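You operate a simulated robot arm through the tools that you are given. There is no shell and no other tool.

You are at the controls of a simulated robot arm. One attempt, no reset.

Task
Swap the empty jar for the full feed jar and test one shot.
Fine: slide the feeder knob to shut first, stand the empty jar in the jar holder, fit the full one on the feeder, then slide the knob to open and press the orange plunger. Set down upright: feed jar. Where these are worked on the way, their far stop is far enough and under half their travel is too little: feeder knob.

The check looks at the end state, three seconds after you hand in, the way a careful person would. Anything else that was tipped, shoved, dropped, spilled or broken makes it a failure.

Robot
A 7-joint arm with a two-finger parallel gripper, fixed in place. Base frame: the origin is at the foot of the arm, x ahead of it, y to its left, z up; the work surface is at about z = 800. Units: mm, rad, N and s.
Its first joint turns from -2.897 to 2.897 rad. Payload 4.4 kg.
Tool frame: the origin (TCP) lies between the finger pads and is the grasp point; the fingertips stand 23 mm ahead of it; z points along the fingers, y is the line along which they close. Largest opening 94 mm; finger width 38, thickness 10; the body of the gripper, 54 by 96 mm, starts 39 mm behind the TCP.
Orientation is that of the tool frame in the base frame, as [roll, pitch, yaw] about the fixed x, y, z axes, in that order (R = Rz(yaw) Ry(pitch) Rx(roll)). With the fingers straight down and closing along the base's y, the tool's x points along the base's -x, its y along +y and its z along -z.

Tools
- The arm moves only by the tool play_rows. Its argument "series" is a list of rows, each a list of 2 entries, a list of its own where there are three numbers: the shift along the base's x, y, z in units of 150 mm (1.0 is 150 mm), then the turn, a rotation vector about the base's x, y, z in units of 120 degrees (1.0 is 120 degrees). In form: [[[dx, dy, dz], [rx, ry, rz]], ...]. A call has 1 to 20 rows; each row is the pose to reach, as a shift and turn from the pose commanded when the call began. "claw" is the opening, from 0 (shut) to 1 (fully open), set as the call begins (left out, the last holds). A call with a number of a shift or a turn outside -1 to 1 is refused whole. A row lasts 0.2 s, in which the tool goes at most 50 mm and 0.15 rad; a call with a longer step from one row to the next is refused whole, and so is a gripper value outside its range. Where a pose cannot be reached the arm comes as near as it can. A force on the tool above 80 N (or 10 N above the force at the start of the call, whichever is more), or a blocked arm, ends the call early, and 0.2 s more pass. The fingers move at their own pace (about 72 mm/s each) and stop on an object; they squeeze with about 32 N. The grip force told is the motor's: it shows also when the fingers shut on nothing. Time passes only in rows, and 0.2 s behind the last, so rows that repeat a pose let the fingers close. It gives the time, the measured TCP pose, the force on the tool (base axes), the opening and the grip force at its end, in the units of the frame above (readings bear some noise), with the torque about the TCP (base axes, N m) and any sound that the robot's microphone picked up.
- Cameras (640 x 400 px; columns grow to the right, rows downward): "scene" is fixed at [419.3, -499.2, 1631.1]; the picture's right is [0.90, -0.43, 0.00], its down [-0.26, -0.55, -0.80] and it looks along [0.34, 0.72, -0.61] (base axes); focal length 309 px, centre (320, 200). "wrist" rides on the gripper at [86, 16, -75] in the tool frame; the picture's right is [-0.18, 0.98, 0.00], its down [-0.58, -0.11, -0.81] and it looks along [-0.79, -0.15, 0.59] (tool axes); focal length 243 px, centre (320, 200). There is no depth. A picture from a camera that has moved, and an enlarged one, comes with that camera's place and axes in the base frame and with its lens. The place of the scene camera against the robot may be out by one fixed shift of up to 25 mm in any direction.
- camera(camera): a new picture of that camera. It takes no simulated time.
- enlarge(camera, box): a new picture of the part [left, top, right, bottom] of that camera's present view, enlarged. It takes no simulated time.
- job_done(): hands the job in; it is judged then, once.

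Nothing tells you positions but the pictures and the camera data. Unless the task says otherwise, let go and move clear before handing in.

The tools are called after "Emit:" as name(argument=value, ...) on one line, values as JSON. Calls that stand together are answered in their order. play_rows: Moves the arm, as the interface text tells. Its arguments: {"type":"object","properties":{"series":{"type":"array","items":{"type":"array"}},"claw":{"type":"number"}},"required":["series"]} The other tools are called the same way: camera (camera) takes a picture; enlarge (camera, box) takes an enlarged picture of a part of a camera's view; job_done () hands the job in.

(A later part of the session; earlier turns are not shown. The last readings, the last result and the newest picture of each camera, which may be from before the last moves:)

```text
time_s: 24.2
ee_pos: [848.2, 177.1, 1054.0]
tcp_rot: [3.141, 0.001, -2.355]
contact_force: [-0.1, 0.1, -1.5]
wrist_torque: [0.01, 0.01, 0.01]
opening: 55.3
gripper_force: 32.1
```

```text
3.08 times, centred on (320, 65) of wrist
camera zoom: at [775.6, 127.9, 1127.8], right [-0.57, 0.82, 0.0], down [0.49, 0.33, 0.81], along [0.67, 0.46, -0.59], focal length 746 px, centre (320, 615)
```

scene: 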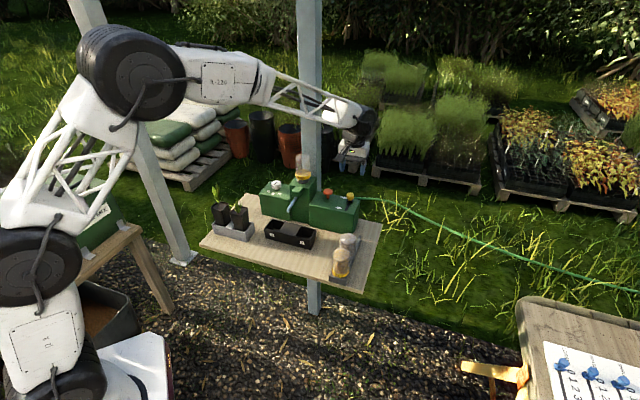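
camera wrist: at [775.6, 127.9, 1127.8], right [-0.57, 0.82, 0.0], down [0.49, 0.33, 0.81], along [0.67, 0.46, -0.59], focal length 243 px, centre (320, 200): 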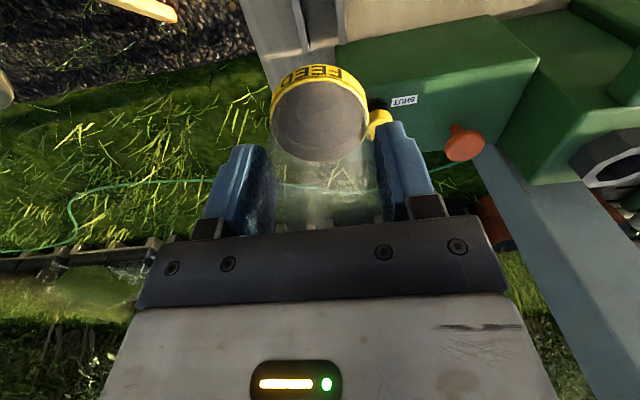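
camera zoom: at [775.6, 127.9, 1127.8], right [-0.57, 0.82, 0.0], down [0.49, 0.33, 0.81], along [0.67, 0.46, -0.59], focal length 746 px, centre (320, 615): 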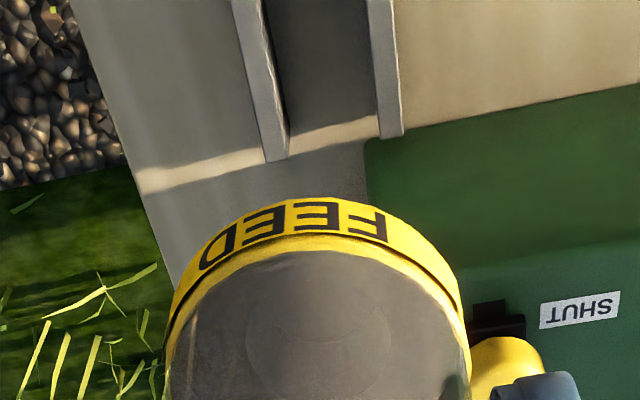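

From this view the channel is open at the back, 34 mm wide inside, and its axis is within about 1 mm of the gripper. I'll lower the jar to just above the rails and check again.

Emit:
play_rows(series=[[[0.005, -0.005, -0.2], [0, 0, 0]], [[0.005, -0.005, -0.4], [0, 0, 0]], [[0.005, -0.005, -0.6], [0, 0, 0]], [[0.005, -0.005, -0.8], [0, 0, 0]], [[0.005, -0.005, -0.93], [0, 0, 0]], [[0.005, -0.005, -0.93], [0, 0, 0]]])

Emit:
camera(camera="wrist")

Emit:
enlarge(camera="wrist", box=[220, 0, 420, 130])

Emit:
enlarge(camera="scene", box=[310, 180, 400, 290])

```text
time_s: 25.6
ee_pos: [849.0, 177.0, 912.2]
tcp_rot: [-3.141, 0.001, -2.357]
contact_force: [-0.1, 0.2, -0.7]
wrist_torque: [0.04, 0.03, -0.01]
opening: 55.3
gripper_force: 32.3
```

```text
taken
camera wrist: at [776.4, 127.7, 987.9], right [-0.57, 0.82, 0.0], down [0.49, 0.33, 0.81], along [0.67, 0.46, -0.59], focal length 243 px, centre (320, 200)
```

wrist: 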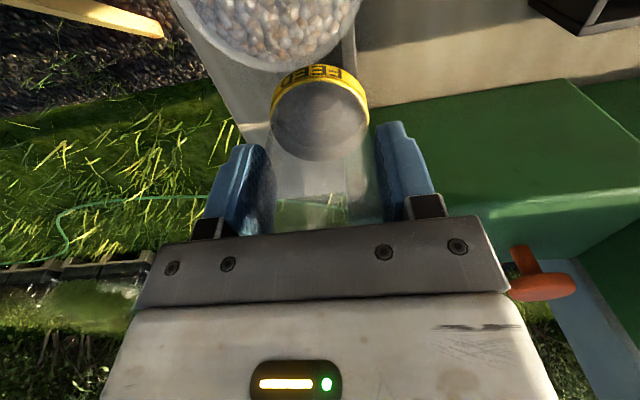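

```text
3.08 times, centred on (320, 65) of wrist
camera zoom: at [776.4, 127.7, 987.9], right [-0.57, 0.82, 0.0], down [0.49, 0.33, 0.81], along [0.67, 0.46, -0.59], focal length 746 px, centre (320, 615)
```

zoom: 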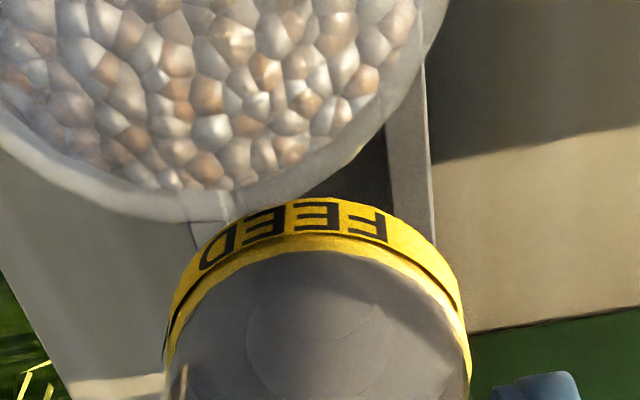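

```text
3.64 times, centred on (355, 235) of scene
camera zoom: at [419.3, -499.2, 1631.1], right [0.9, -0.43, 0.0], down [-0.26, -0.55, -0.8], along [0.34, 0.72, -0.61], focal length 1125 px, centre (193, 73)
```

zoom: 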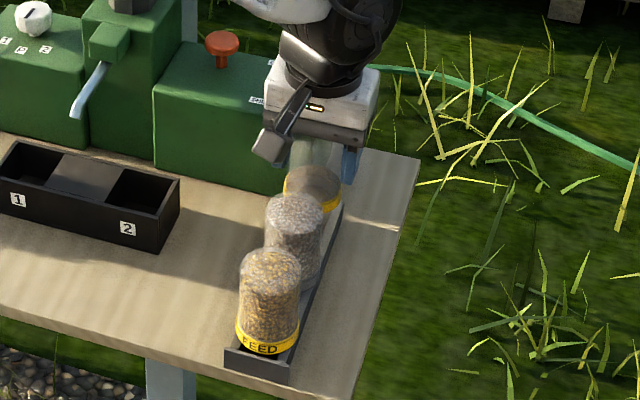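

Emit:
play_rows(series=[[[0, 0, -0.08], [0, 0, 0]], [[0, 0, -0.16], [0, 0, 0]], [[0, 0, -0.16], [0, 0, 0]]])

Emit:
enlarge(camera="scene", box=[330, 200, 390, 270])

Emit:
camera(camera="wrist")

```text
time_s: 26.4
ee_pos: [848.3, 176.5, 890.1]
tcp_rot: [-3.141, -0.001, -2.357]
contact_force: [-0.4, 0.0, -1.9]
wrist_torque: [0.0, 0.0, -0.01]
opening: 55.2
gripper_force: 31.9
```

```text
5.71 times, centred on (360, 235) of scene
camera zoom: at [419.3, -499.2, 1631.1], right [0.9, -0.43, 0.0], down [-0.26, -0.55, -0.8], along [0.34, 0.72, -0.61], focal length 1768 px, centre (91, 0)
```

zoom: 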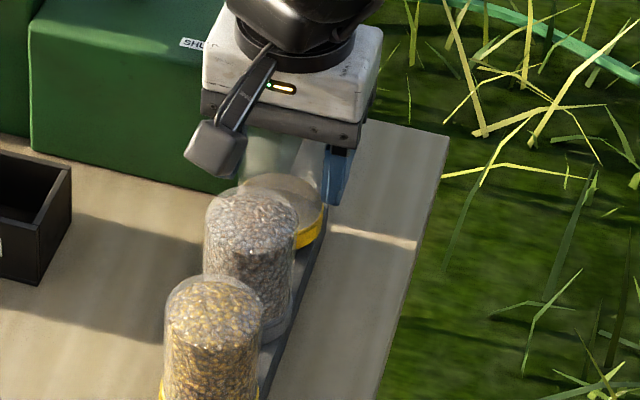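

```text
taken
camera wrist: at [776.7, 127.5, 964.0], right [-0.57, 0.82, 0.0], down [0.49, 0.33, 0.81], along [0.67, 0.46, -0.59], focal length 243 px, centre (320, 200)
```

wrist: 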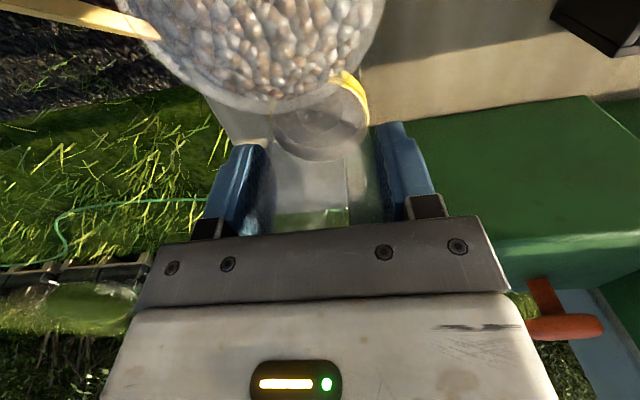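

Emit:
play_rows(series=[[[0, 0, -0.02], [0, 0, 0]], [[0, 0, -0.04], [0, 0, 0]], [[0, 0, -0.06], [0, 0, 0]]])

Emit:
play_rows(series=[[[0, 0, -0.015], [0, 0, 0]], [[0, 0, -0.03], [0, 0, 0]]])

Emit:
play_rows(series=[[[0, 0, -0.01], [0, 0, 0]], [[0, 0, -0.02], [0, 0, 0]]])

```text
time_s: 27.2
ee_pos: [847.9, 177.4, 879.3]
tcp_rot: [-3.14, 0.0, -2.356]
contact_force: [0.4, -0.5, 1.1]
wrist_torque: [-0.01, 0.1, 0.0]
opening: 55.1
gripper_force: 32.0
```

```text
time_s: 27.8
ee_pos: [848.9, 177.7, 877.3]
tcp_rot: [-3.14, 0.004, -2.355]
contact_force: [0.4, 3.4, 26.2]
wrist_torque: [0.45, 0.38, -0.03]
opening: 55.5
gripper_force: 32.3
```

```text
time_s: 28.4
ee_pos: [849.7, 177.7, 873.0]
tcp_rot: [-3.141, 0.0, -2.356]
contact_force: [4.8, 1.2, 23.8]
wrist_torque: [-0.13, -0.21, 0.07]
opening: 55.5
gripper_force: 31.9
```

Contact came at about z = 877. Before letting go I'll check that the jar is really seated down on the rails like its neighbours.

Emit:
enlarge(camera="scene", box=[325, 205, 385, 285])

Emit:
enlarge(camera="wrist", box=[200, 40, 420, 240])

```text
5.00 times, centred on (355, 245) of scene
camera zoom: at [419.3, -499.2, 1631.1], right [0.9, -0.43, 0.0], down [-0.26, -0.55, -0.8], along [0.34, 0.72, -0.61], focal length 1547 px, centre (145, -25)
```

zoom: 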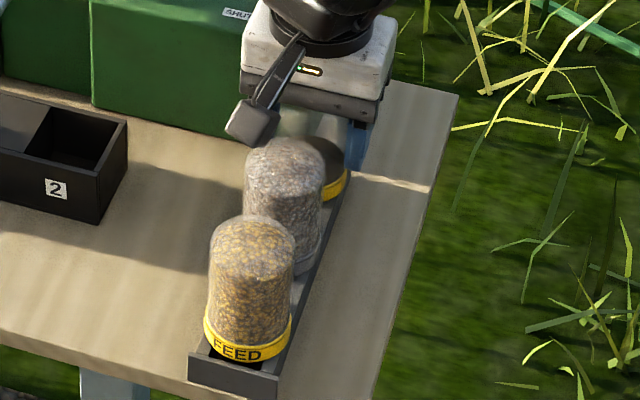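

```text
2.00 times, centred on (310, 140) of wrist
camera zoom: at [776.6, 127.4, 947.9], right [-0.57, 0.82, 0.0], down [0.49, 0.33, 0.81], along [0.67, 0.46, -0.59], focal length 485 px, centre (340, 320)
```

zoom: 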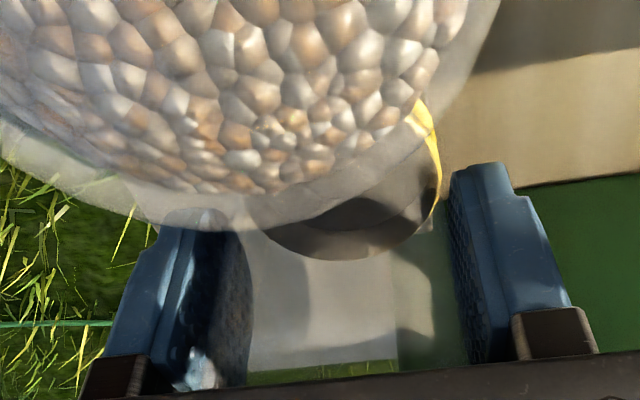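

Emit:
enlarge(camera="scene", box=[345, 220, 375, 250])

Emit:
enlarge(camera="scene", box=[328, 255, 358, 285])

```text
13.33 times, centred on (360, 235) of scene
camera zoom: at [419.3, -499.2, 1631.1], right [0.9, -0.43, 0.0], down [-0.26, -0.55, -0.8], along [0.34, 0.72, -0.61], focal length 4125 px, centre (-213, -267)
```

zoom: 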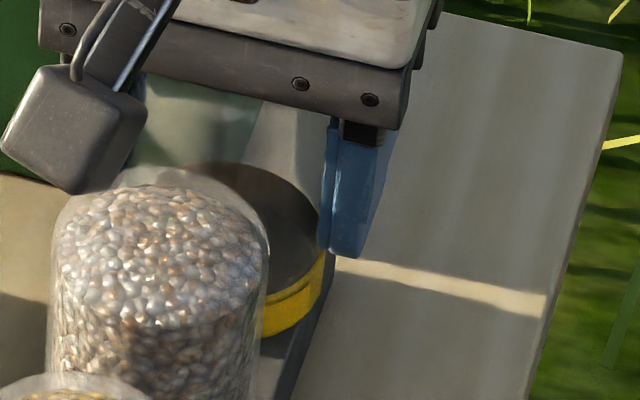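

```text
13.33 times, centred on (343, 270) of scene
camera zoom: at [419.3, -499.2, 1631.1], right [0.9, -0.43, 0.0], down [-0.26, -0.55, -0.8], along [0.34, 0.72, -0.61], focal length 4125 px, centre (13, -733)
```

zoom: 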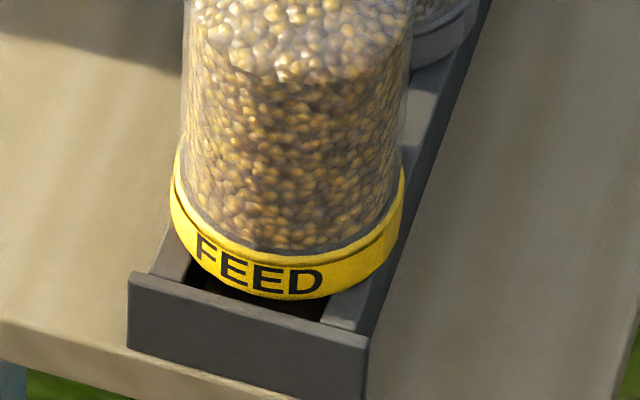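

The yellow band sits on the rails the same way as on the FEED jar, so it is seated. Releasing with a moderate opening and lifting straight up.

Emit:
play_rows(series=[[[0, 0, 0], [0, 0, 0]], [[0, 0, 0], [0, 0, 0]], [[0, 0, 0], [0, 0, 0]]], claw=0.82)

Emit:
play_rows(series=[[[0, 0, 0.1], [0, 0, 0]], [[0, 0, 0.3], [0, 0, 0]], [[0, 0, 0.55], [0, 0, 0]], [[0, 0, 0.8], [0, 0, 0]], [[0, 0, 1.0], [0, 0, 0]]])

Emit:
camera(camera="wrist")

Emit:
enlarge(camera="scene", box=[320, 200, 390, 290])

```text
time_s: 29.2
ee_pos: [846.8, 177.0, 870.9]
tcp_rot: [-3.14, 0.0, -2.355]
contact_force: [-0.1, 0.3, 0.0]
wrist_torque: [-0.02, 0.05, -0.02]
opening: 77.0
gripper_force: 0.1
```

```text
time_s: 30.4
ee_pos: [848.9, 177.6, 1022.4]
tcp_rot: [3.141, 0.0, -2.356]
contact_force: [0.4, -0.3, -0.6]
wrist_torque: [0.02, -0.02, -0.02]
opening: 77.2
gripper_force: 0.1
```

```text
taken
camera wrist: at [777.2, 127.1, 1097.6], right [-0.57, 0.82, 0.0], down [0.49, 0.33, 0.81], along [0.66, 0.46, -0.59], focal length 243 px, centre (320, 200)
```

wrist: 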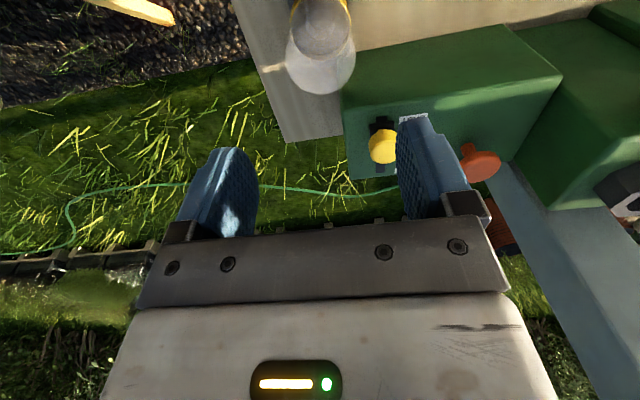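

```text
4.44 times, centred on (355, 245) of scene
camera zoom: at [419.3, -499.2, 1631.1], right [0.9, -0.43, 0.0], down [-0.26, -0.55, -0.8], along [0.34, 0.72, -0.61], focal length 1375 px, centre (164, 0)
```

zoom: 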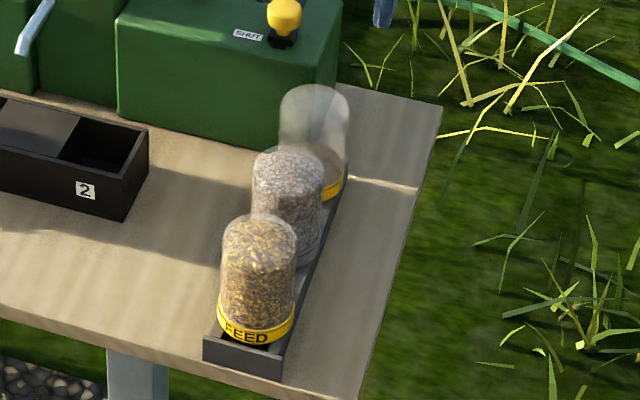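

The empty jar stands upright in the holder's third place, level with its neighbours. Next I'll hover above the full FEED jar at about (742, 72) and refine its position.

Emit:
play_rows(series=[[[-0.18, -0.176, 0], [0, 0, 0]], [[-0.36, -0.352, 0], [0, 0, 0]], [[-0.54, -0.528, 0], [0, 0, 0]], [[-0.713, -0.704, 0], [0, 0, 0]], [[-0.713, -0.704, 0], [0, 0, 0]]], claw=1)

Emit:
camera(camera="wrist")

Emit:
enlarge(camera="wrist", box=[240, 0, 400, 140])

```text
time_s: 31.6
ee_pos: [742.2, 71.9, 1022.3]
tcp_rot: [3.14, 0.001, -2.356]
contact_force: [-0.1, -0.6, -0.4]
wrist_torque: [0.02, 0.02, -0.04]
opening: 94.1
gripper_force: 0.1
```

```text
taken
camera wrist: at [670.4, 21.4, 1097.1], right [-0.57, 0.82, 0.0], down [0.49, 0.33, 0.81], along [0.67, 0.46, -0.59], focal length 243 px, centre (320, 200)
```

wrist: 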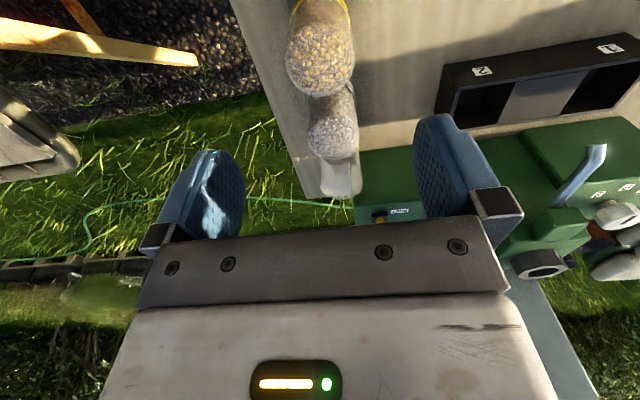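

```text
2.86 times, centred on (320, 70) of wrist
camera zoom: at [670.4, 21.4, 1097.1], right [-0.57, 0.82, 0.0], down [0.49, 0.33, 0.81], along [0.67, 0.46, -0.59], focal length 693 px, centre (320, 571)
```

zoom: 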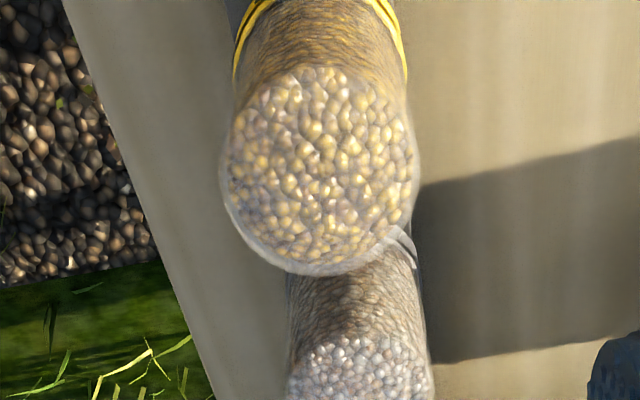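

The FEED jar's axis reads (743, 72), so the gripper is within 1 mm. I'll lower to z = 878, the same relative height as on the empty jar, and grip.

Emit:
play_rows(series=[[[0.005, 0, -0.2], [0, 0, 0]], [[0.005, 0, -0.4], [0, 0, 0]], [[0.005, 0, -0.6], [0, 0, 0]], [[0.005, 0, -0.8], [0, 0, 0]], [[0.005, 0, -0.962], [0, 0, 0]], [[0.005, 0, -0.962], [0, 0, 0]]])

Emit:
camera(camera="wrist")

Emit:
enlarge(camera="scene", box=[310, 210, 390, 300])

```text
time_s: 33.0
ee_pos: [741.1, 71.3, 878.0]
tcp_rot: [3.14, 0.0, -2.356]
contact_force: [-0.1, -0.5, 0.0]
wrist_torque: [-0.02, 0.02, -0.01]
opening: 93.9
gripper_force: 0.1
```

```text
taken
camera wrist: at [670.2, 22.4, 953.0], right [-0.57, 0.82, 0.0], down [0.49, 0.33, 0.81], along [0.67, 0.46, -0.59], focal length 243 px, centre (320, 200)
```

wrist: 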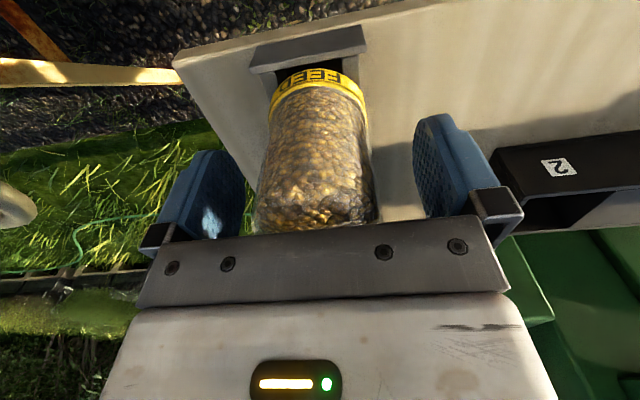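

```text
4.44 times, centred on (350, 255) of scene
camera zoom: at [419.3, -499.2, 1631.1], right [0.9, -0.43, 0.0], down [-0.26, -0.55, -0.8], along [0.34, 0.72, -0.61], focal length 1375 px, centre (187, -44)
```

zoom: 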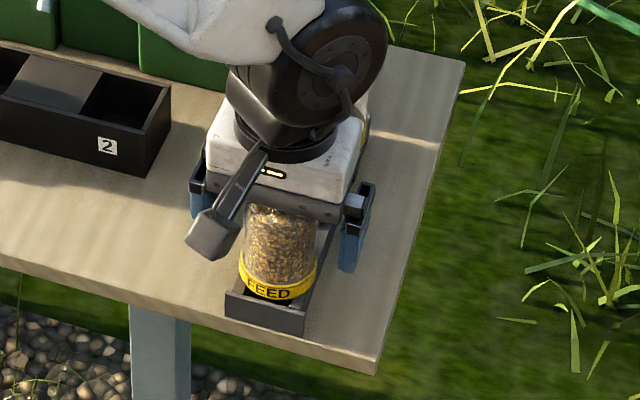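

Emit:
enlarge(camera="wrist", box=[200, 40, 440, 240])

```text
2.00 times, centred on (320, 140) of wrist
camera zoom: at [670.2, 22.4, 953.0], right [-0.57, 0.82, 0.0], down [0.49, 0.33, 0.81], along [0.67, 0.46, -0.59], focal length 485 px, centre (320, 320)
```

zoom: 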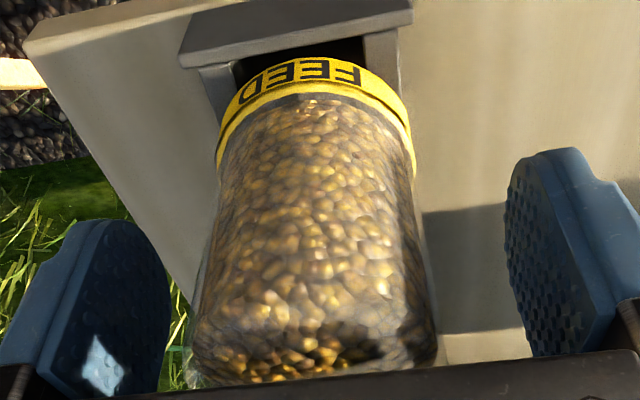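

Compared with the empty jar in the grip, this one sits about 1.5 mm to the side and 3 mm farther back. I'll nudge the gripper to match before closing so the placement carries over.

Emit:
play_rows(series=[[[0.02, 0.006, 0], [0, 0, 0]], [[0.02, 0.006, 0], [0, 0, 0]]])

Emit:
enlarge(camera="wrist", box=[200, 40, 440, 240])

```text
time_s: 33.6
ee_pos: [745.0, 73.0, 877.7]
tcp_rot: [-3.141, 0.002, -2.357]
contact_force: [1.1, -0.6, 0.4]
wrist_torque: [-0.02, -0.02, 0.02]
opening: 93.9
gripper_force: 0.0
```

```text
2.00 times, centred on (320, 140) of wrist
camera zoom: at [673.4, 23.4, 952.9], right [-0.57, 0.82, 0.0], down [0.49, 0.33, 0.81], along [0.67, 0.46, -0.59], focal length 485 px, centre (320, 320)
```

zoom: 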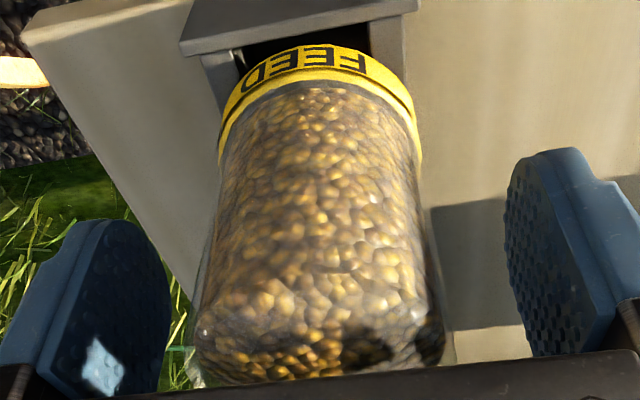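

The band now appears where it did on the empty jar, to within about 1 mm. Closing the grip.

Emit:
play_rows(series=[[[0, 0, 0], [0, 0, 0]], [[0, 0, 0], [0, 0, 0]], [[0, 0, 0], [0, 0, 0]], [[0, 0, 0], [0, 0, 0]]], claw=0)

Emit:
enlarge(camera="wrist", box=[200, 40, 440, 240])

```text
time_s: 34.6
ee_pos: [745.0, 72.6, 877.6]
tcp_rot: [3.141, 0.0, -2.354]
contact_force: [0.3, -0.6, 0.8]
wrist_torque: [0.01, -0.02, 0.03]
opening: 55.3
gripper_force: 32.2
```

```text
2.00 times, centred on (320, 140) of wrist
camera zoom: at [673.3, 23.3, 953.0], right [-0.57, 0.82, 0.0], down [0.49, 0.33, 0.81], along [0.67, 0.46, -0.59], focal length 485 px, centre (320, 320)
```

zoom: 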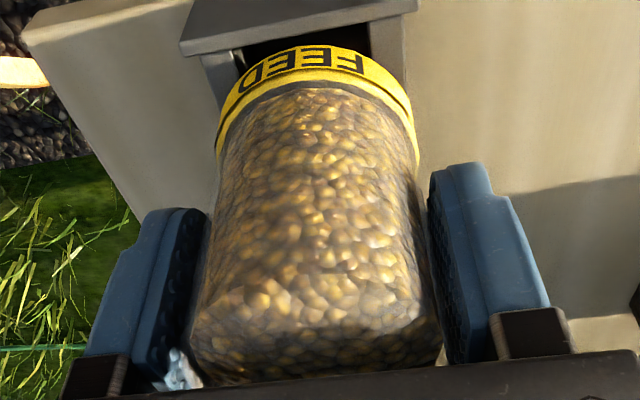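

Emit:
play_rows(series=[[[0, 0, 0.06], [0, 0, 0]], [[0, 0, 0.14], [0, 0, 0]], [[0, 0, 0.3], [0, 0, 0]], [[0, 0, 0.5], [0, 0, 0]], [[0, 0, 0.75], [0, 0, 0]], [[0, 0, 1.0], [0, 0, 0]]])

Emit:
play_rows(series=[[[0.0, 0, 0.22], [0, 0, 0]], [[0.0, 0, 0.5], [0, 0, 0]], [[0.0, 0.1, 0.8], [0, 0, 0]], [[0.0, 0.4, 0.83], [0, 0, 0]], [[0.0, 0.7, 0.83], [0, 0, 0]], [[0.0, 1.0, 0.83], [0, 0, 0]]])

Emit:
enlarge(camera="wrist", box=[200, 40, 440, 240])

Emit:
camera(camera="scene")

```text
time_s: 36.0
ee_pos: [743.6, 72.6, 1027.6]
tcp_rot: [3.141, 0.001, -2.356]
contact_force: [0.3, -0.9, -1.8]
wrist_torque: [0.01, -0.02, -0.02]
opening: 55.3
gripper_force: 32.1
```

```text
time_s: 37.4
ee_pos: [746.2, 222.2, 1151.9]
tcp_rot: [3.141, 0.0, -2.356]
contact_force: [-0.5, 0.3, -1.0]
wrist_torque: [-0.04, -0.02, 0.03]
opening: 55.4
gripper_force: 32.0
```

```text
2.00 times, centred on (320, 140) of wrist
camera zoom: at [673.6, 171.9, 1227.2], right [-0.57, 0.82, 0.0], down [0.49, 0.33, 0.81], along [0.67, 0.46, -0.59], focal length 485 px, centre (320, 320)
```

zoom: 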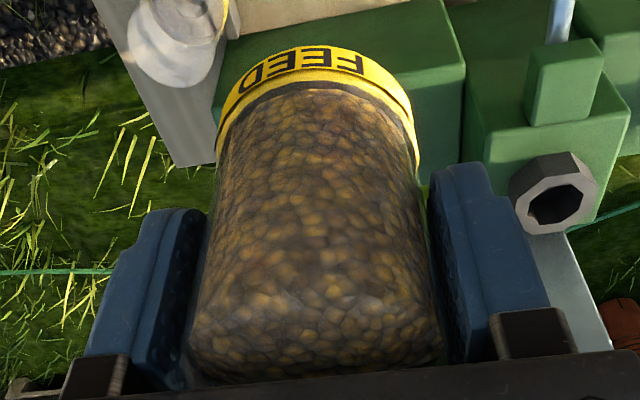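

```text
taken
```

scene: 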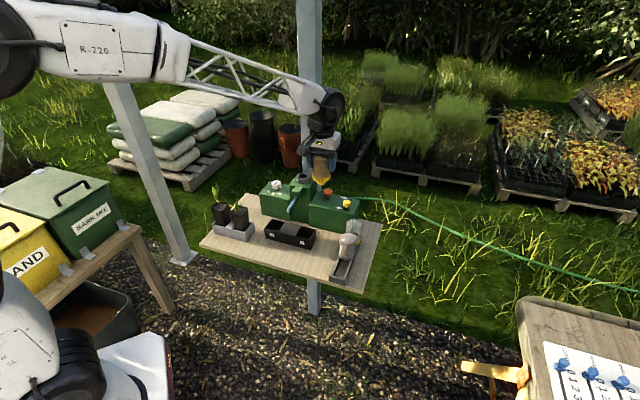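

Emit:
play_rows(series=[[[0.02, 0.25, 0], [0, 0, 0]], [[0.04, 0.5, 0], [0, 0, 0]], [[0.06, 0.75, 0], [0, 0, 0]], [[0.074, 1.0, 0], [0, 0, 0]]])

Emit:
play_rows(series=[[[0, 0.1, 0], [0, 0, 0]], [[0, 0.204, 0], [0, 0, 0]], [[0, 0.204, 0], [0, 0, 0]], [[0, 0.204, 0], [0, 0, 0]]])

Emit:
camera(camera="wrist")

Emit:
enlarge(camera="wrist", box=[270, 0, 380, 80])

Emit:
enlarge(camera="scene", box=[285, 125, 345, 190])

```text
time_s: 38.4
ee_pos: [756.7, 371.1, 1152.6]
tcp_rot: [3.141, 0.0, -2.357]
contact_force: [-0.2, 0.0, -1.7]
wrist_torque: [-0.01, -0.01, 0.02]
opening: 55.3
gripper_force: 31.8
```

```text
time_s: 39.4
ee_pos: [755.8, 401.7, 1152.0]
tcp_rot: [3.141, 0.001, -2.357]
contact_force: [0.5, 0.0, -1.4]
wrist_torque: [0.0, 0.01, 0.0]
opening: 55.4
gripper_force: 31.9
```

```text
taken
camera wrist: at [684.4, 353.1, 1227.4], right [-0.57, 0.82, 0.0], down [0.49, 0.33, 0.81], along [0.67, 0.46, -0.59], focal length 243 px, centre (320, 200)
```

wrist: 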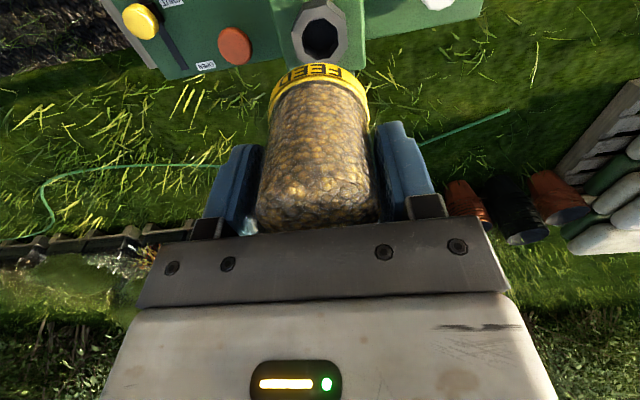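

```text
5.00 times, centred on (325, 40) of wrist
camera zoom: at [684.4, 353.1, 1227.4], right [-0.57, 0.82, 0.0], down [0.49, 0.33, 0.81], along [0.67, 0.46, -0.59], focal length 1213 px, centre (295, 1000)
```

zoom: 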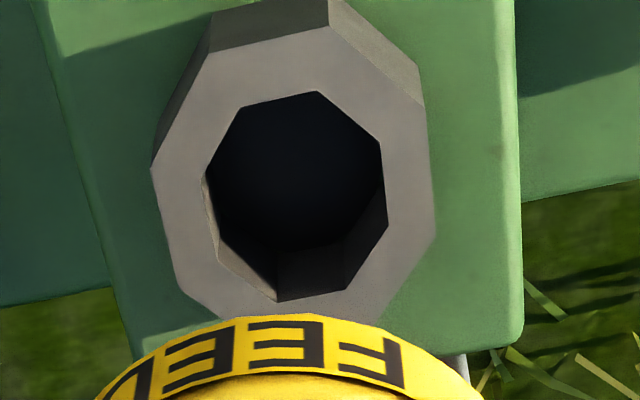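

```text
6.15 times, centred on (315, 158) of scene
camera zoom: at [419.3, -499.2, 1631.1], right [0.9, -0.43, 0.0], down [-0.26, -0.55, -0.8], along [0.34, 0.72, -0.61], focal length 1904 px, centre (351, 462)
```

zoom: 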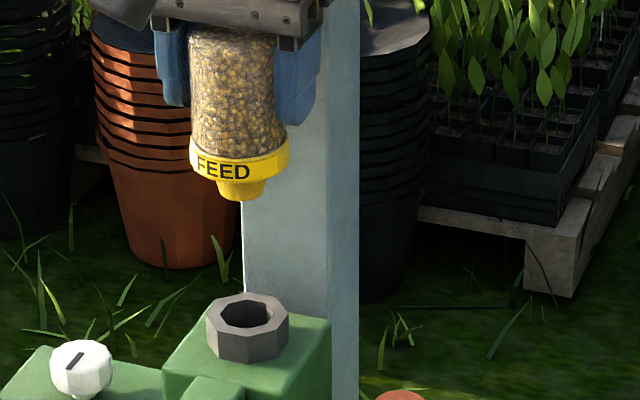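

The reading is very close to the grasp position recorded when the empty jar was in the socket (within 0.5 mm). I'll lower to just above the socket and recheck.

Emit:
play_rows(series=[[[0.003, 0.004, -0.15], [0, 0, 0]], [[0.003, 0.004, -0.3], [0, 0, 0]], [[0.003, 0.004, -0.45], [0, 0, 0]], [[0.003, 0.004, -0.52], [0, 0, 0]], [[0.003, 0.004, -0.52], [0, 0, 0]], [[0.003, 0.004, -0.52], [0, 0, 0]]])

Emit:
camera(camera="wrist")

Emit:
enlarge(camera="scene", box=[280, 140, 340, 200])

Emit:
enlarge(camera="wrist", box=[240, 0, 400, 120])

```text
time_s: 40.8
ee_pos: [756.7, 402.9, 1075.1]
tcp_rot: [-3.141, 0.0, -2.357]
contact_force: [0.9, 1.2, -2.7]
wrist_torque: [0.01, 0.01, 0.01]
opening: 55.3
gripper_force: 32.1
```

```text
taken
camera wrist: at [684.9, 353.7, 1149.4], right [-0.57, 0.82, 0.0], down [0.49, 0.33, 0.81], along [0.67, 0.46, -0.59], focal length 243 px, centre (320, 200)
```

wrist: 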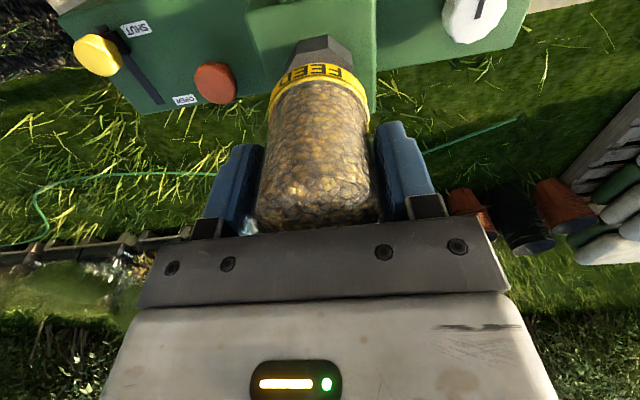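

```text
6.67 times, centred on (310, 170) of scene
camera zoom: at [419.3, -499.2, 1631.1], right [0.9, -0.43, 0.0], down [-0.26, -0.55, -0.8], along [0.34, 0.72, -0.61], focal length 2062 px, centre (387, 400)
```

zoom: 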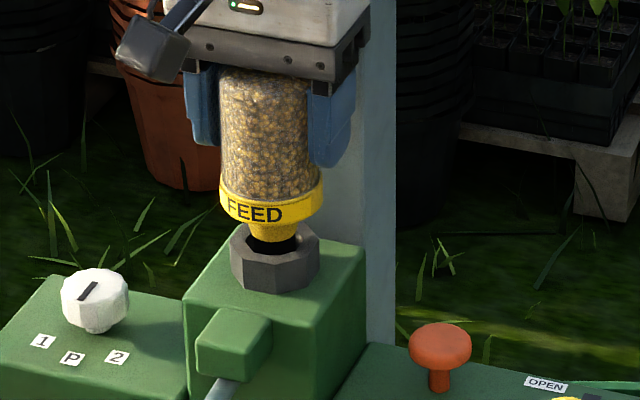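

```text
3.33 times, centred on (320, 60) of wrist
camera zoom: at [684.9, 353.7, 1149.4], right [-0.57, 0.82, 0.0], down [0.49, 0.33, 0.81], along [0.67, 0.46, -0.59], focal length 809 px, centre (320, 667)
```

zoom: 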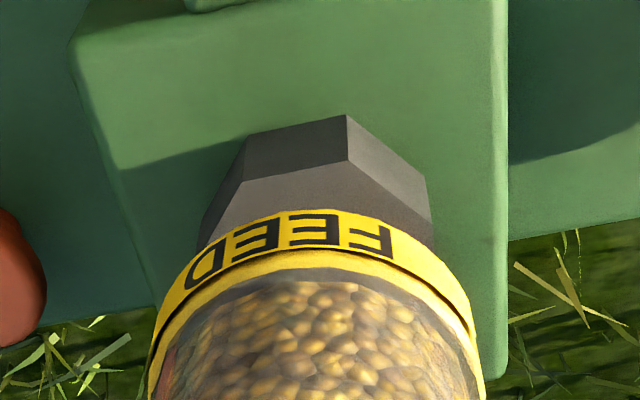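

The neck is lined up with the hole in both views. Lowering slowly into the socket while watching the force.

Emit:
play_rows(series=[[[0, 0, -0.03], [0, 0, 0]], [[0, 0, -0.06], [0, 0, 0]], [[0, 0, -0.09], [0, 0, 0]], [[0, 0, -0.12], [0, 0, 0]]])

Emit:
enlarge(camera="scene", box=[280, 140, 340, 200])

```text
time_s: 41.8
ee_pos: [756.6, 403.6, 1057.1]
tcp_rot: [-3.141, 0.0, -2.357]
contact_force: [0.2, 0.2, -2.2]
wrist_torque: [0.0, 0.02, -0.03]
opening: 55.5
gripper_force: 31.8
```

```text
6.67 times, centred on (310, 170) of scene
camera zoom: at [419.3, -499.2, 1631.1], right [0.9, -0.43, 0.0], down [-0.26, -0.55, -0.8], along [0.34, 0.72, -0.61], focal length 2062 px, centre (387, 400)
```

zoom: 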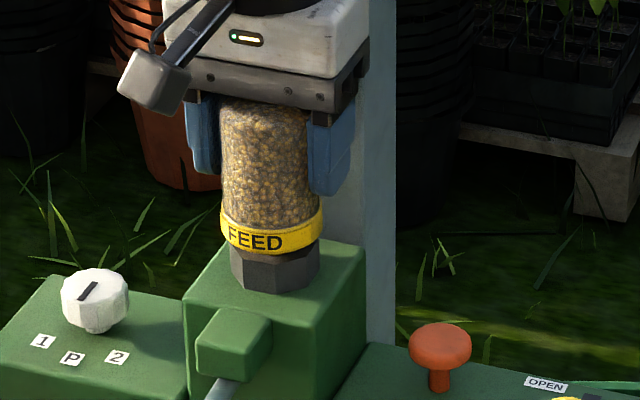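

Emit:
play_rows(series=[[[0, 0, -0.013], [0, 0, 0]], [[0, 0, -0.026], [0, 0, 0]], [[0, 0, -0.04], [0, 0, 0]]])

Emit:
play_rows(series=[[[0, 0, -0.01], [0, 0, 0]], [[0, 0, -0.02], [0, 0, 0]]])

```text
time_s: 42.6
ee_pos: [757.5, 403.6, 1051.5]
tcp_rot: [-3.141, 0.001, -2.357]
contact_force: [0.0, 0.7, -1.4]
wrist_torque: [-0.01, 0.01, -0.04]
opening: 55.2
gripper_force: 32.0
```

```text
time_s: 43.2
ee_pos: [758.2, 403.7, 1047.4]
tcp_rot: [-3.141, 0.001, -2.355]
contact_force: [-0.1, -1.1, -2.9]
wrist_torque: [-0.04, 0.0, -0.03]
opening: 55.5
gripper_force: 32.0
```

Emit:
play_rows(series=[[[0, 0, -0.01], [0, 0, 0]], [[0, 0, -0.015], [0, 0, 0]]])

Emit:
camera(camera="wrist")

Emit:
enlarge(camera="scene", box=[280, 140, 340, 200])

```text
time_s: 43.8
ee_pos: [756.5, 402.9, 1047.2]
tcp_rot: [-3.141, 0.001, -2.357]
contact_force: [-5.4, -0.4, 15.6]
wrist_torque: [-0.18, 0.64, -0.01]
opening: 55.2
gripper_force: 32.0
```

```text
taken
camera wrist: at [685.3, 354.3, 1121.9], right [-0.57, 0.82, 0.0], down [0.49, 0.33, 0.81], along [0.67, 0.46, -0.59], focal length 243 px, centre (320, 200)
```

wrist: 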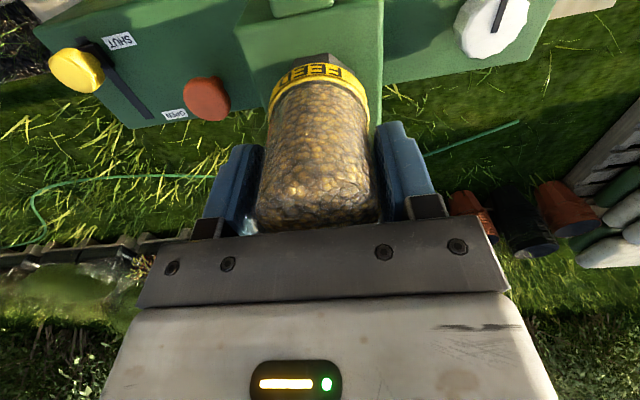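

```text
6.67 times, centred on (310, 170) of scene
camera zoom: at [419.3, -499.2, 1631.1], right [0.9, -0.43, 0.0], down [-0.26, -0.55, -0.8], along [0.34, 0.72, -0.61], focal length 2062 px, centre (387, 400)
```

zoom: 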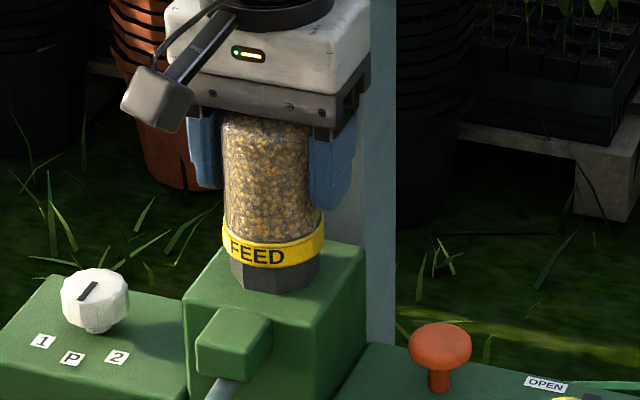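

The jar has seated (15 N at z = 1047, about the same height as the empty jar). Releasing and lifting clear.

Emit:
play_rows(series=[[[0, 0, 0], [0, 0, 0]], [[0, 0, 0], [0, 0, 0]], [[0, 0, 0], [0, 0, 0]], [[0, 0, 0], [0, 0, 0]]], claw=0.9)

Emit:
play_rows(series=[[[0, 0, 0.1], [0, 0, 0]], [[0, 0, 0.3], [0, 0, 0]], [[0, 0, 0.55], [0, 0, 0]], [[0, 0, 0.8], [0, 0, 0]], [[0, 0, 0.8], [0, 0, 0]]])

Emit:
camera(camera="wrist")

Emit:
enlarge(camera="scene", box=[270, 120, 350, 210])

```text
time_s: 44.8
ee_pos: [756.7, 404.4, 1045.0]
tcp_rot: [3.141, -0.001, -2.357]
contact_force: [-0.4, -0.3, 0.2]
wrist_torque: [0.02, 0.03, -0.02]
opening: 84.4
gripper_force: 0.0
```

```text
time_s: 46.0
ee_pos: [757.1, 403.8, 1165.1]
tcp_rot: [3.141, 0.0, -2.356]
contact_force: [0.4, -0.4, 0.1]
wrist_torque: [0.01, 0.03, -0.01]
opening: 84.4
gripper_force: 0.0
```

```text
taken
camera wrist: at [685.3, 354.5, 1240.8], right [-0.57, 0.82, 0.0], down [0.49, 0.33, 0.81], along [0.67, 0.46, -0.59], focal length 243 px, centre (320, 200)
```

wrist: 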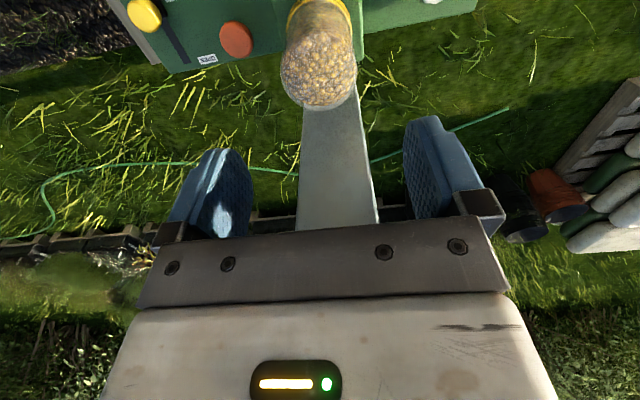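

```text
4.44 times, centred on (310, 165) of scene
camera zoom: at [419.3, -499.2, 1631.1], right [0.9, -0.43, 0.0], down [-0.26, -0.55, -0.8], along [0.34, 0.72, -0.61], focal length 1375 px, centre (364, 356)
```

zoom: 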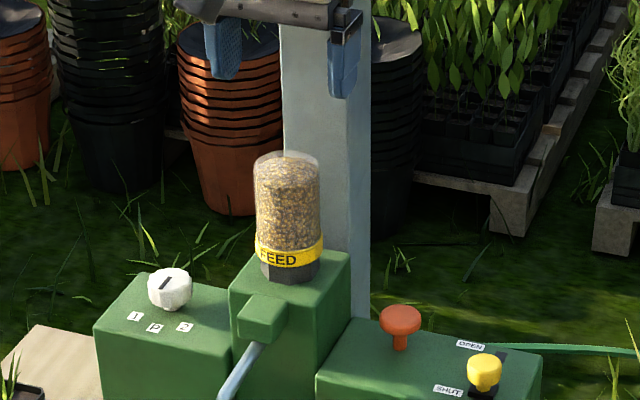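

The full jar is seated upright. Now I'll return to the knob at SHUT, near (862, 254), to slide it to OPEN.

Emit:
play_rows(series=[[[0.15, -0.25, 0], [0, 0, 0]], [[0.33, -0.5, 0], [0, 0, 0]], [[0.5, -0.75, 0], [0, 0, 0]], [[0.7, -1.0, 0], [0, 0, 0]], [[0.7, -1.0, -0.25], [0, 0, 0]], [[0.7, -1.0, -0.5], [0, 0, 0]], [[0.7, -1.0, -0.7], [0, 0, 0]], [[0.7, -1.0, -0.7], [0, 0, 0]]], claw=0.64)

Emit:
camera(camera="wrist")

Emit:
enlarge(camera="wrist", box=[250, 0, 410, 120])

```text
time_s: 47.8
ee_pos: [861.0, 254.5, 1059.8]
tcp_rot: [-3.141, 0.001, -2.356]
contact_force: [0.1, 1.4, -0.6]
wrist_torque: [0.02, 0.01, -0.01]
opening: 60.2
gripper_force: 0.1
```

```text
taken
camera wrist: at [789.5, 205.1, 1135.1], right [-0.57, 0.82, 0.0], down [0.49, 0.33, 0.81], along [0.67, 0.46, -0.59], focal length 243 px, centre (320, 200)
```

wrist: 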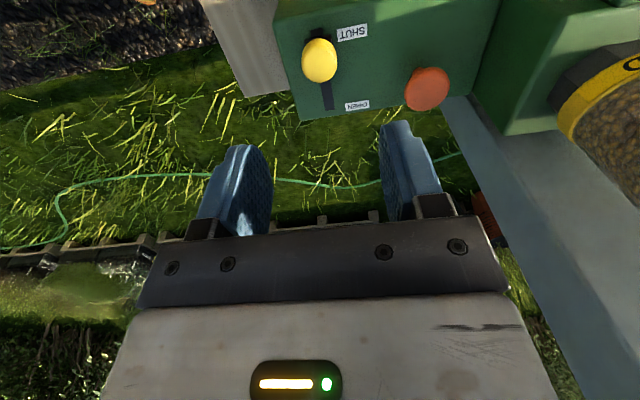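

```text
3.33 times, centred on (330, 60) of wrist
camera zoom: at [789.5, 205.1, 1135.1], right [-0.57, 0.82, 0.0], down [0.49, 0.33, 0.81], along [0.67, 0.46, -0.59], focal length 809 px, centre (287, 667)
```

zoom: 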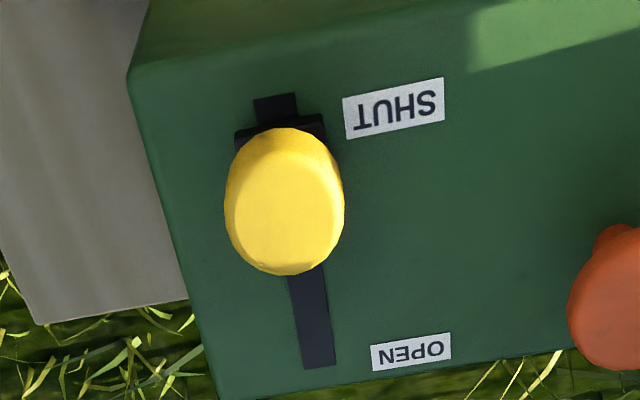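

Emit:
play_rows(series=[[[0.01, 0.002, -0.2], [0, 0, 0]], [[0.01, 0.002, -0.4], [0, 0, 0]], [[0.01, 0.002, -0.6], [0, 0, 0]], [[0.01, 0.002, -0.72], [0, 0, 0]], [[0.01, 0.002, -0.79], [0, 0, 0]], [[0.01, 0.002, -0.79], [0, 0, 0]]])

Emit:
play_rows(series=[[[0, 0, 0], [0, 0, 0]], [[0, 0, 0], [0, 0, 0]], [[0, 0, 0], [0, 0, 0]], [[0, 0, 0], [0, 0, 0]]], claw=0)

Emit:
camera(camera="wrist")

```text
time_s: 49.2
ee_pos: [863.4, 254.1, 941.8]
tcp_rot: [-3.14, 0.0, -2.356]
contact_force: [-0.1, 0.4, 0.0]
wrist_torque: [0.02, -0.02, -0.01]
opening: 60.4
gripper_force: 0.1
```

```text
time_s: 50.2
ee_pos: [861.3, 254.4, 941.8]
tcp_rot: [-3.14, 0.0, -2.356]
contact_force: [-12.1, 12.4, 0.1]
wrist_torque: [-0.06, -0.14, 0.0]
opening: 27.5
gripper_force: 44.9
```

```text
taken
camera wrist: at [790.6, 205.0, 1017.0], right [-0.57, 0.82, 0.0], down [0.49, 0.33, 0.81], along [0.66, 0.46, -0.59], focal length 243 px, centre (320, 200)
```

wrist: 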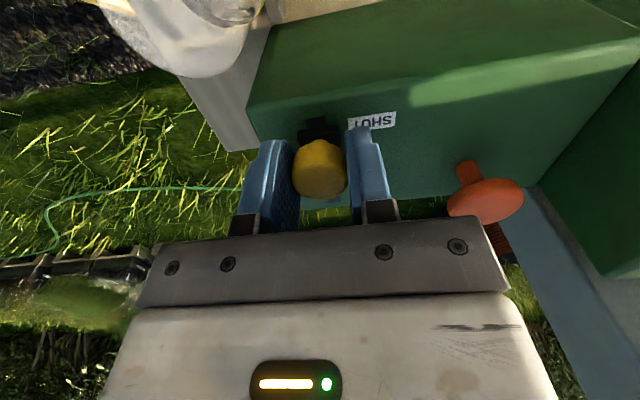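

Emit:
play_rows(series=[[[0.038, 0.037, 0], [0, 0, 0]], [[0.077, 0.074, 0], [0, 0, 0]], [[0.115, 0.111, 0], [0, 0, 0]], [[0.154, 0.148, 0], [0, 0, 0]], [[0.188, 0.181, 0], [0, 0, 0]], [[0.206, 0.198, 0], [0, 0, 0]], [[0.218, 0.209, 0], [0, 0, 0]], [[0.228, 0.219, 0], [0, 0, 0]], [[0.228, 0.219, 0], [0, 0, 0]]])

Emit:
camera(camera="wrist")

```text
time_s: 51.9
ee_pos: [895.0, 285.6, 940.7]
tcp_rot: [3.14, -0.002, -2.354]
contact_force: [-22.1, 7.4, 7.9]
wrist_torque: [-0.39, 0.39, 0.0]
opening: 27.3
gripper_force: 45.1
stopped in row 8: the force on the tool passed its limit at 84 N (the readings are from after the stop); the commanded pose is now the measured one
```

```text
taken
camera wrist: at [822.8, 237.0, 1017.2], right [-0.57, 0.82, 0.0], down [0.49, 0.34, 0.8], along [0.66, 0.46, -0.59], focal length 243 px, centre (320, 200)
```

wrist: 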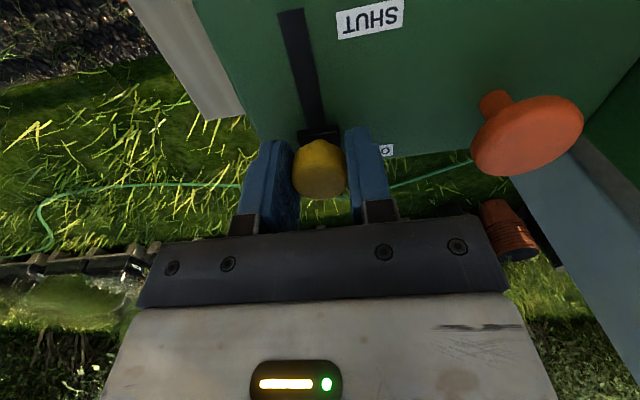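

The knob hit its stop at the OPEN end, at the same place it started. Releasing and lifting to check it.

Emit:
play_rows(series=[[[0, 0, 0], [0, 0, 0]], [[0, 0, 0], [0, 0, 0]], [[0, 0, 0], [0, 0, 0]]], claw=0.64)

Emit:
play_rows(series=[[[0, 0, 0.15], [0, 0, 0]], [[0, 0, 0.4], [0, 0, 0]], [[0, 0, 0.7], [0, 0, 0]], [[0, 0, 0.8], [0, 0, 0]]])

Emit:
enlarge(camera="scene", box=[250, 140, 370, 240])

Emit:
enlarge(camera="wrist", box=[250, 0, 500, 160])

```text
time_s: 52.7
ee_pos: [894.6, 285.6, 940.7]
tcp_rot: [3.139, 0.0, -2.355]
contact_force: [-0.4, 0.0, 0.1]
wrist_torque: [0.02, -0.01, -0.01]
opening: 59.9
gripper_force: 0.1
```

```text
time_s: 53.7
ee_pos: [895.0, 286.3, 1061.7]
tcp_rot: [3.139, 0.001, -2.354]
contact_force: [-0.7, -0.5, -0.2]
wrist_torque: [0.03, -0.01, 0.02]
opening: 60.4
gripper_force: 0.1
```

```text
4.00 times, centred on (310, 190) of scene
camera zoom: at [419.3, -499.2, 1631.1], right [0.9, -0.43, 0.0], down [-0.26, -0.55, -0.8], along [0.34, 0.72, -0.61], focal length 1237 px, centre (360, 240)
```

zoom: 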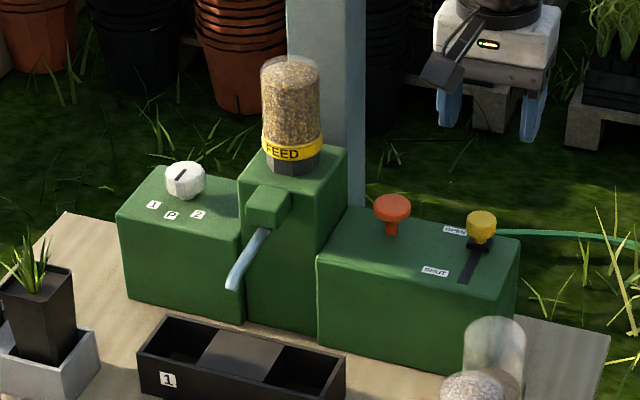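

```text
2.50 times, centred on (375, 80) of wrist
camera zoom: at [823.4, 236.7, 1136.7], right [-0.57, 0.82, 0.0], down [0.49, 0.34, 0.8], along [0.66, 0.46, -0.59], focal length 606 px, centre (182, 500)
```

zoom: 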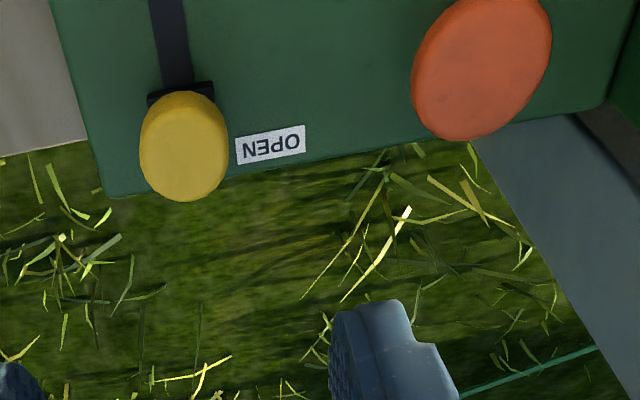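

The knob is at OPEN and the full jar is seated. I'll close the fingers, move above the orange plunger and check clearance to the jar.

Emit:
play_rows(series=[[[0, 0, 0.15], [0, 0, 0]], [[-0.14, 0.13, 0.3], [0, 0, 0]], [[-0.28, 0.26, 0.3], [0, 0, 0]], [[-0.42, 0.39, 0.3], [0, 0, 0]], [[-0.42, 0.39, 0.3], [0, 0, 0]]], claw=0)

Emit:
camera(camera="wrist")

Emit:
enlarge(camera="scene", box=[270, 90, 370, 210])

Emit:
enlarge(camera="wrist", box=[250, 0, 410, 120])

```text
time_s: 54.9
ee_pos: [833.5, 344.8, 1106.7]
tcp_rot: [3.14, -0.002, -2.354]
contact_force: [0.0, -0.8, 0.4]
wrist_torque: [-0.01, -0.05, -0.02]
opening: 0.0
gripper_force: 31.6
```

```text
taken
camera wrist: at [760.8, 295.0, 1180.4], right [-0.57, 0.82, 0.0], down [0.49, 0.34, 0.81], along [0.66, 0.46, -0.59], focal length 243 px, centre (320, 200)
```

wrist: 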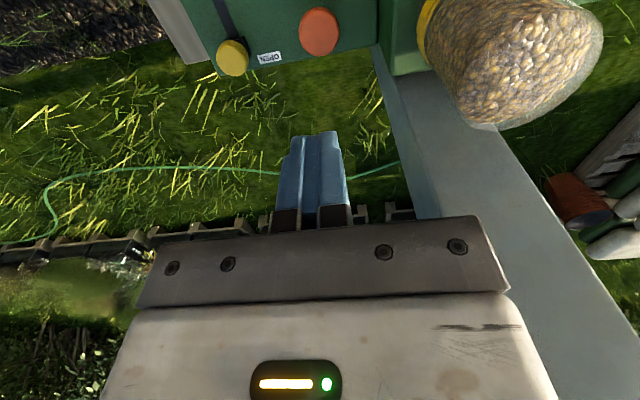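

```text
3.33 times, centred on (320, 150) of scene
camera zoom: at [419.3, -499.2, 1631.1], right [0.9, -0.43, 0.0], down [-0.26, -0.55, -0.8], along [0.34, 0.72, -0.61], focal length 1031 px, centre (320, 367)
```

zoom: 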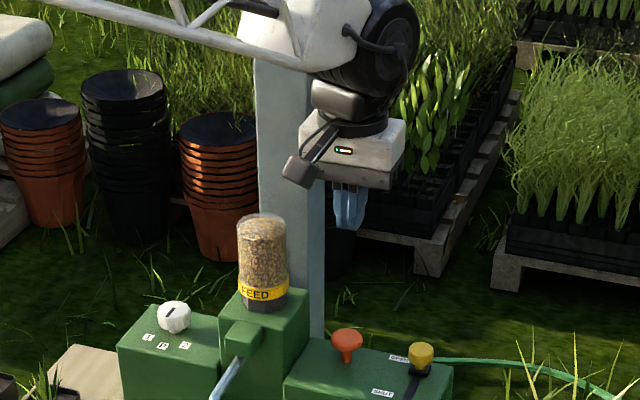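

```text
3.33 times, centred on (330, 60) of wrist
camera zoom: at [760.8, 295.0, 1180.4], right [-0.57, 0.82, 0.0], down [0.49, 0.34, 0.81], along [0.66, 0.46, -0.59], focal length 809 px, centre (287, 667)
```

zoom: 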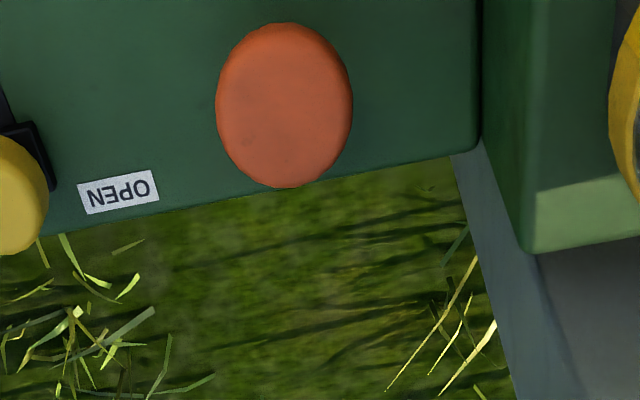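

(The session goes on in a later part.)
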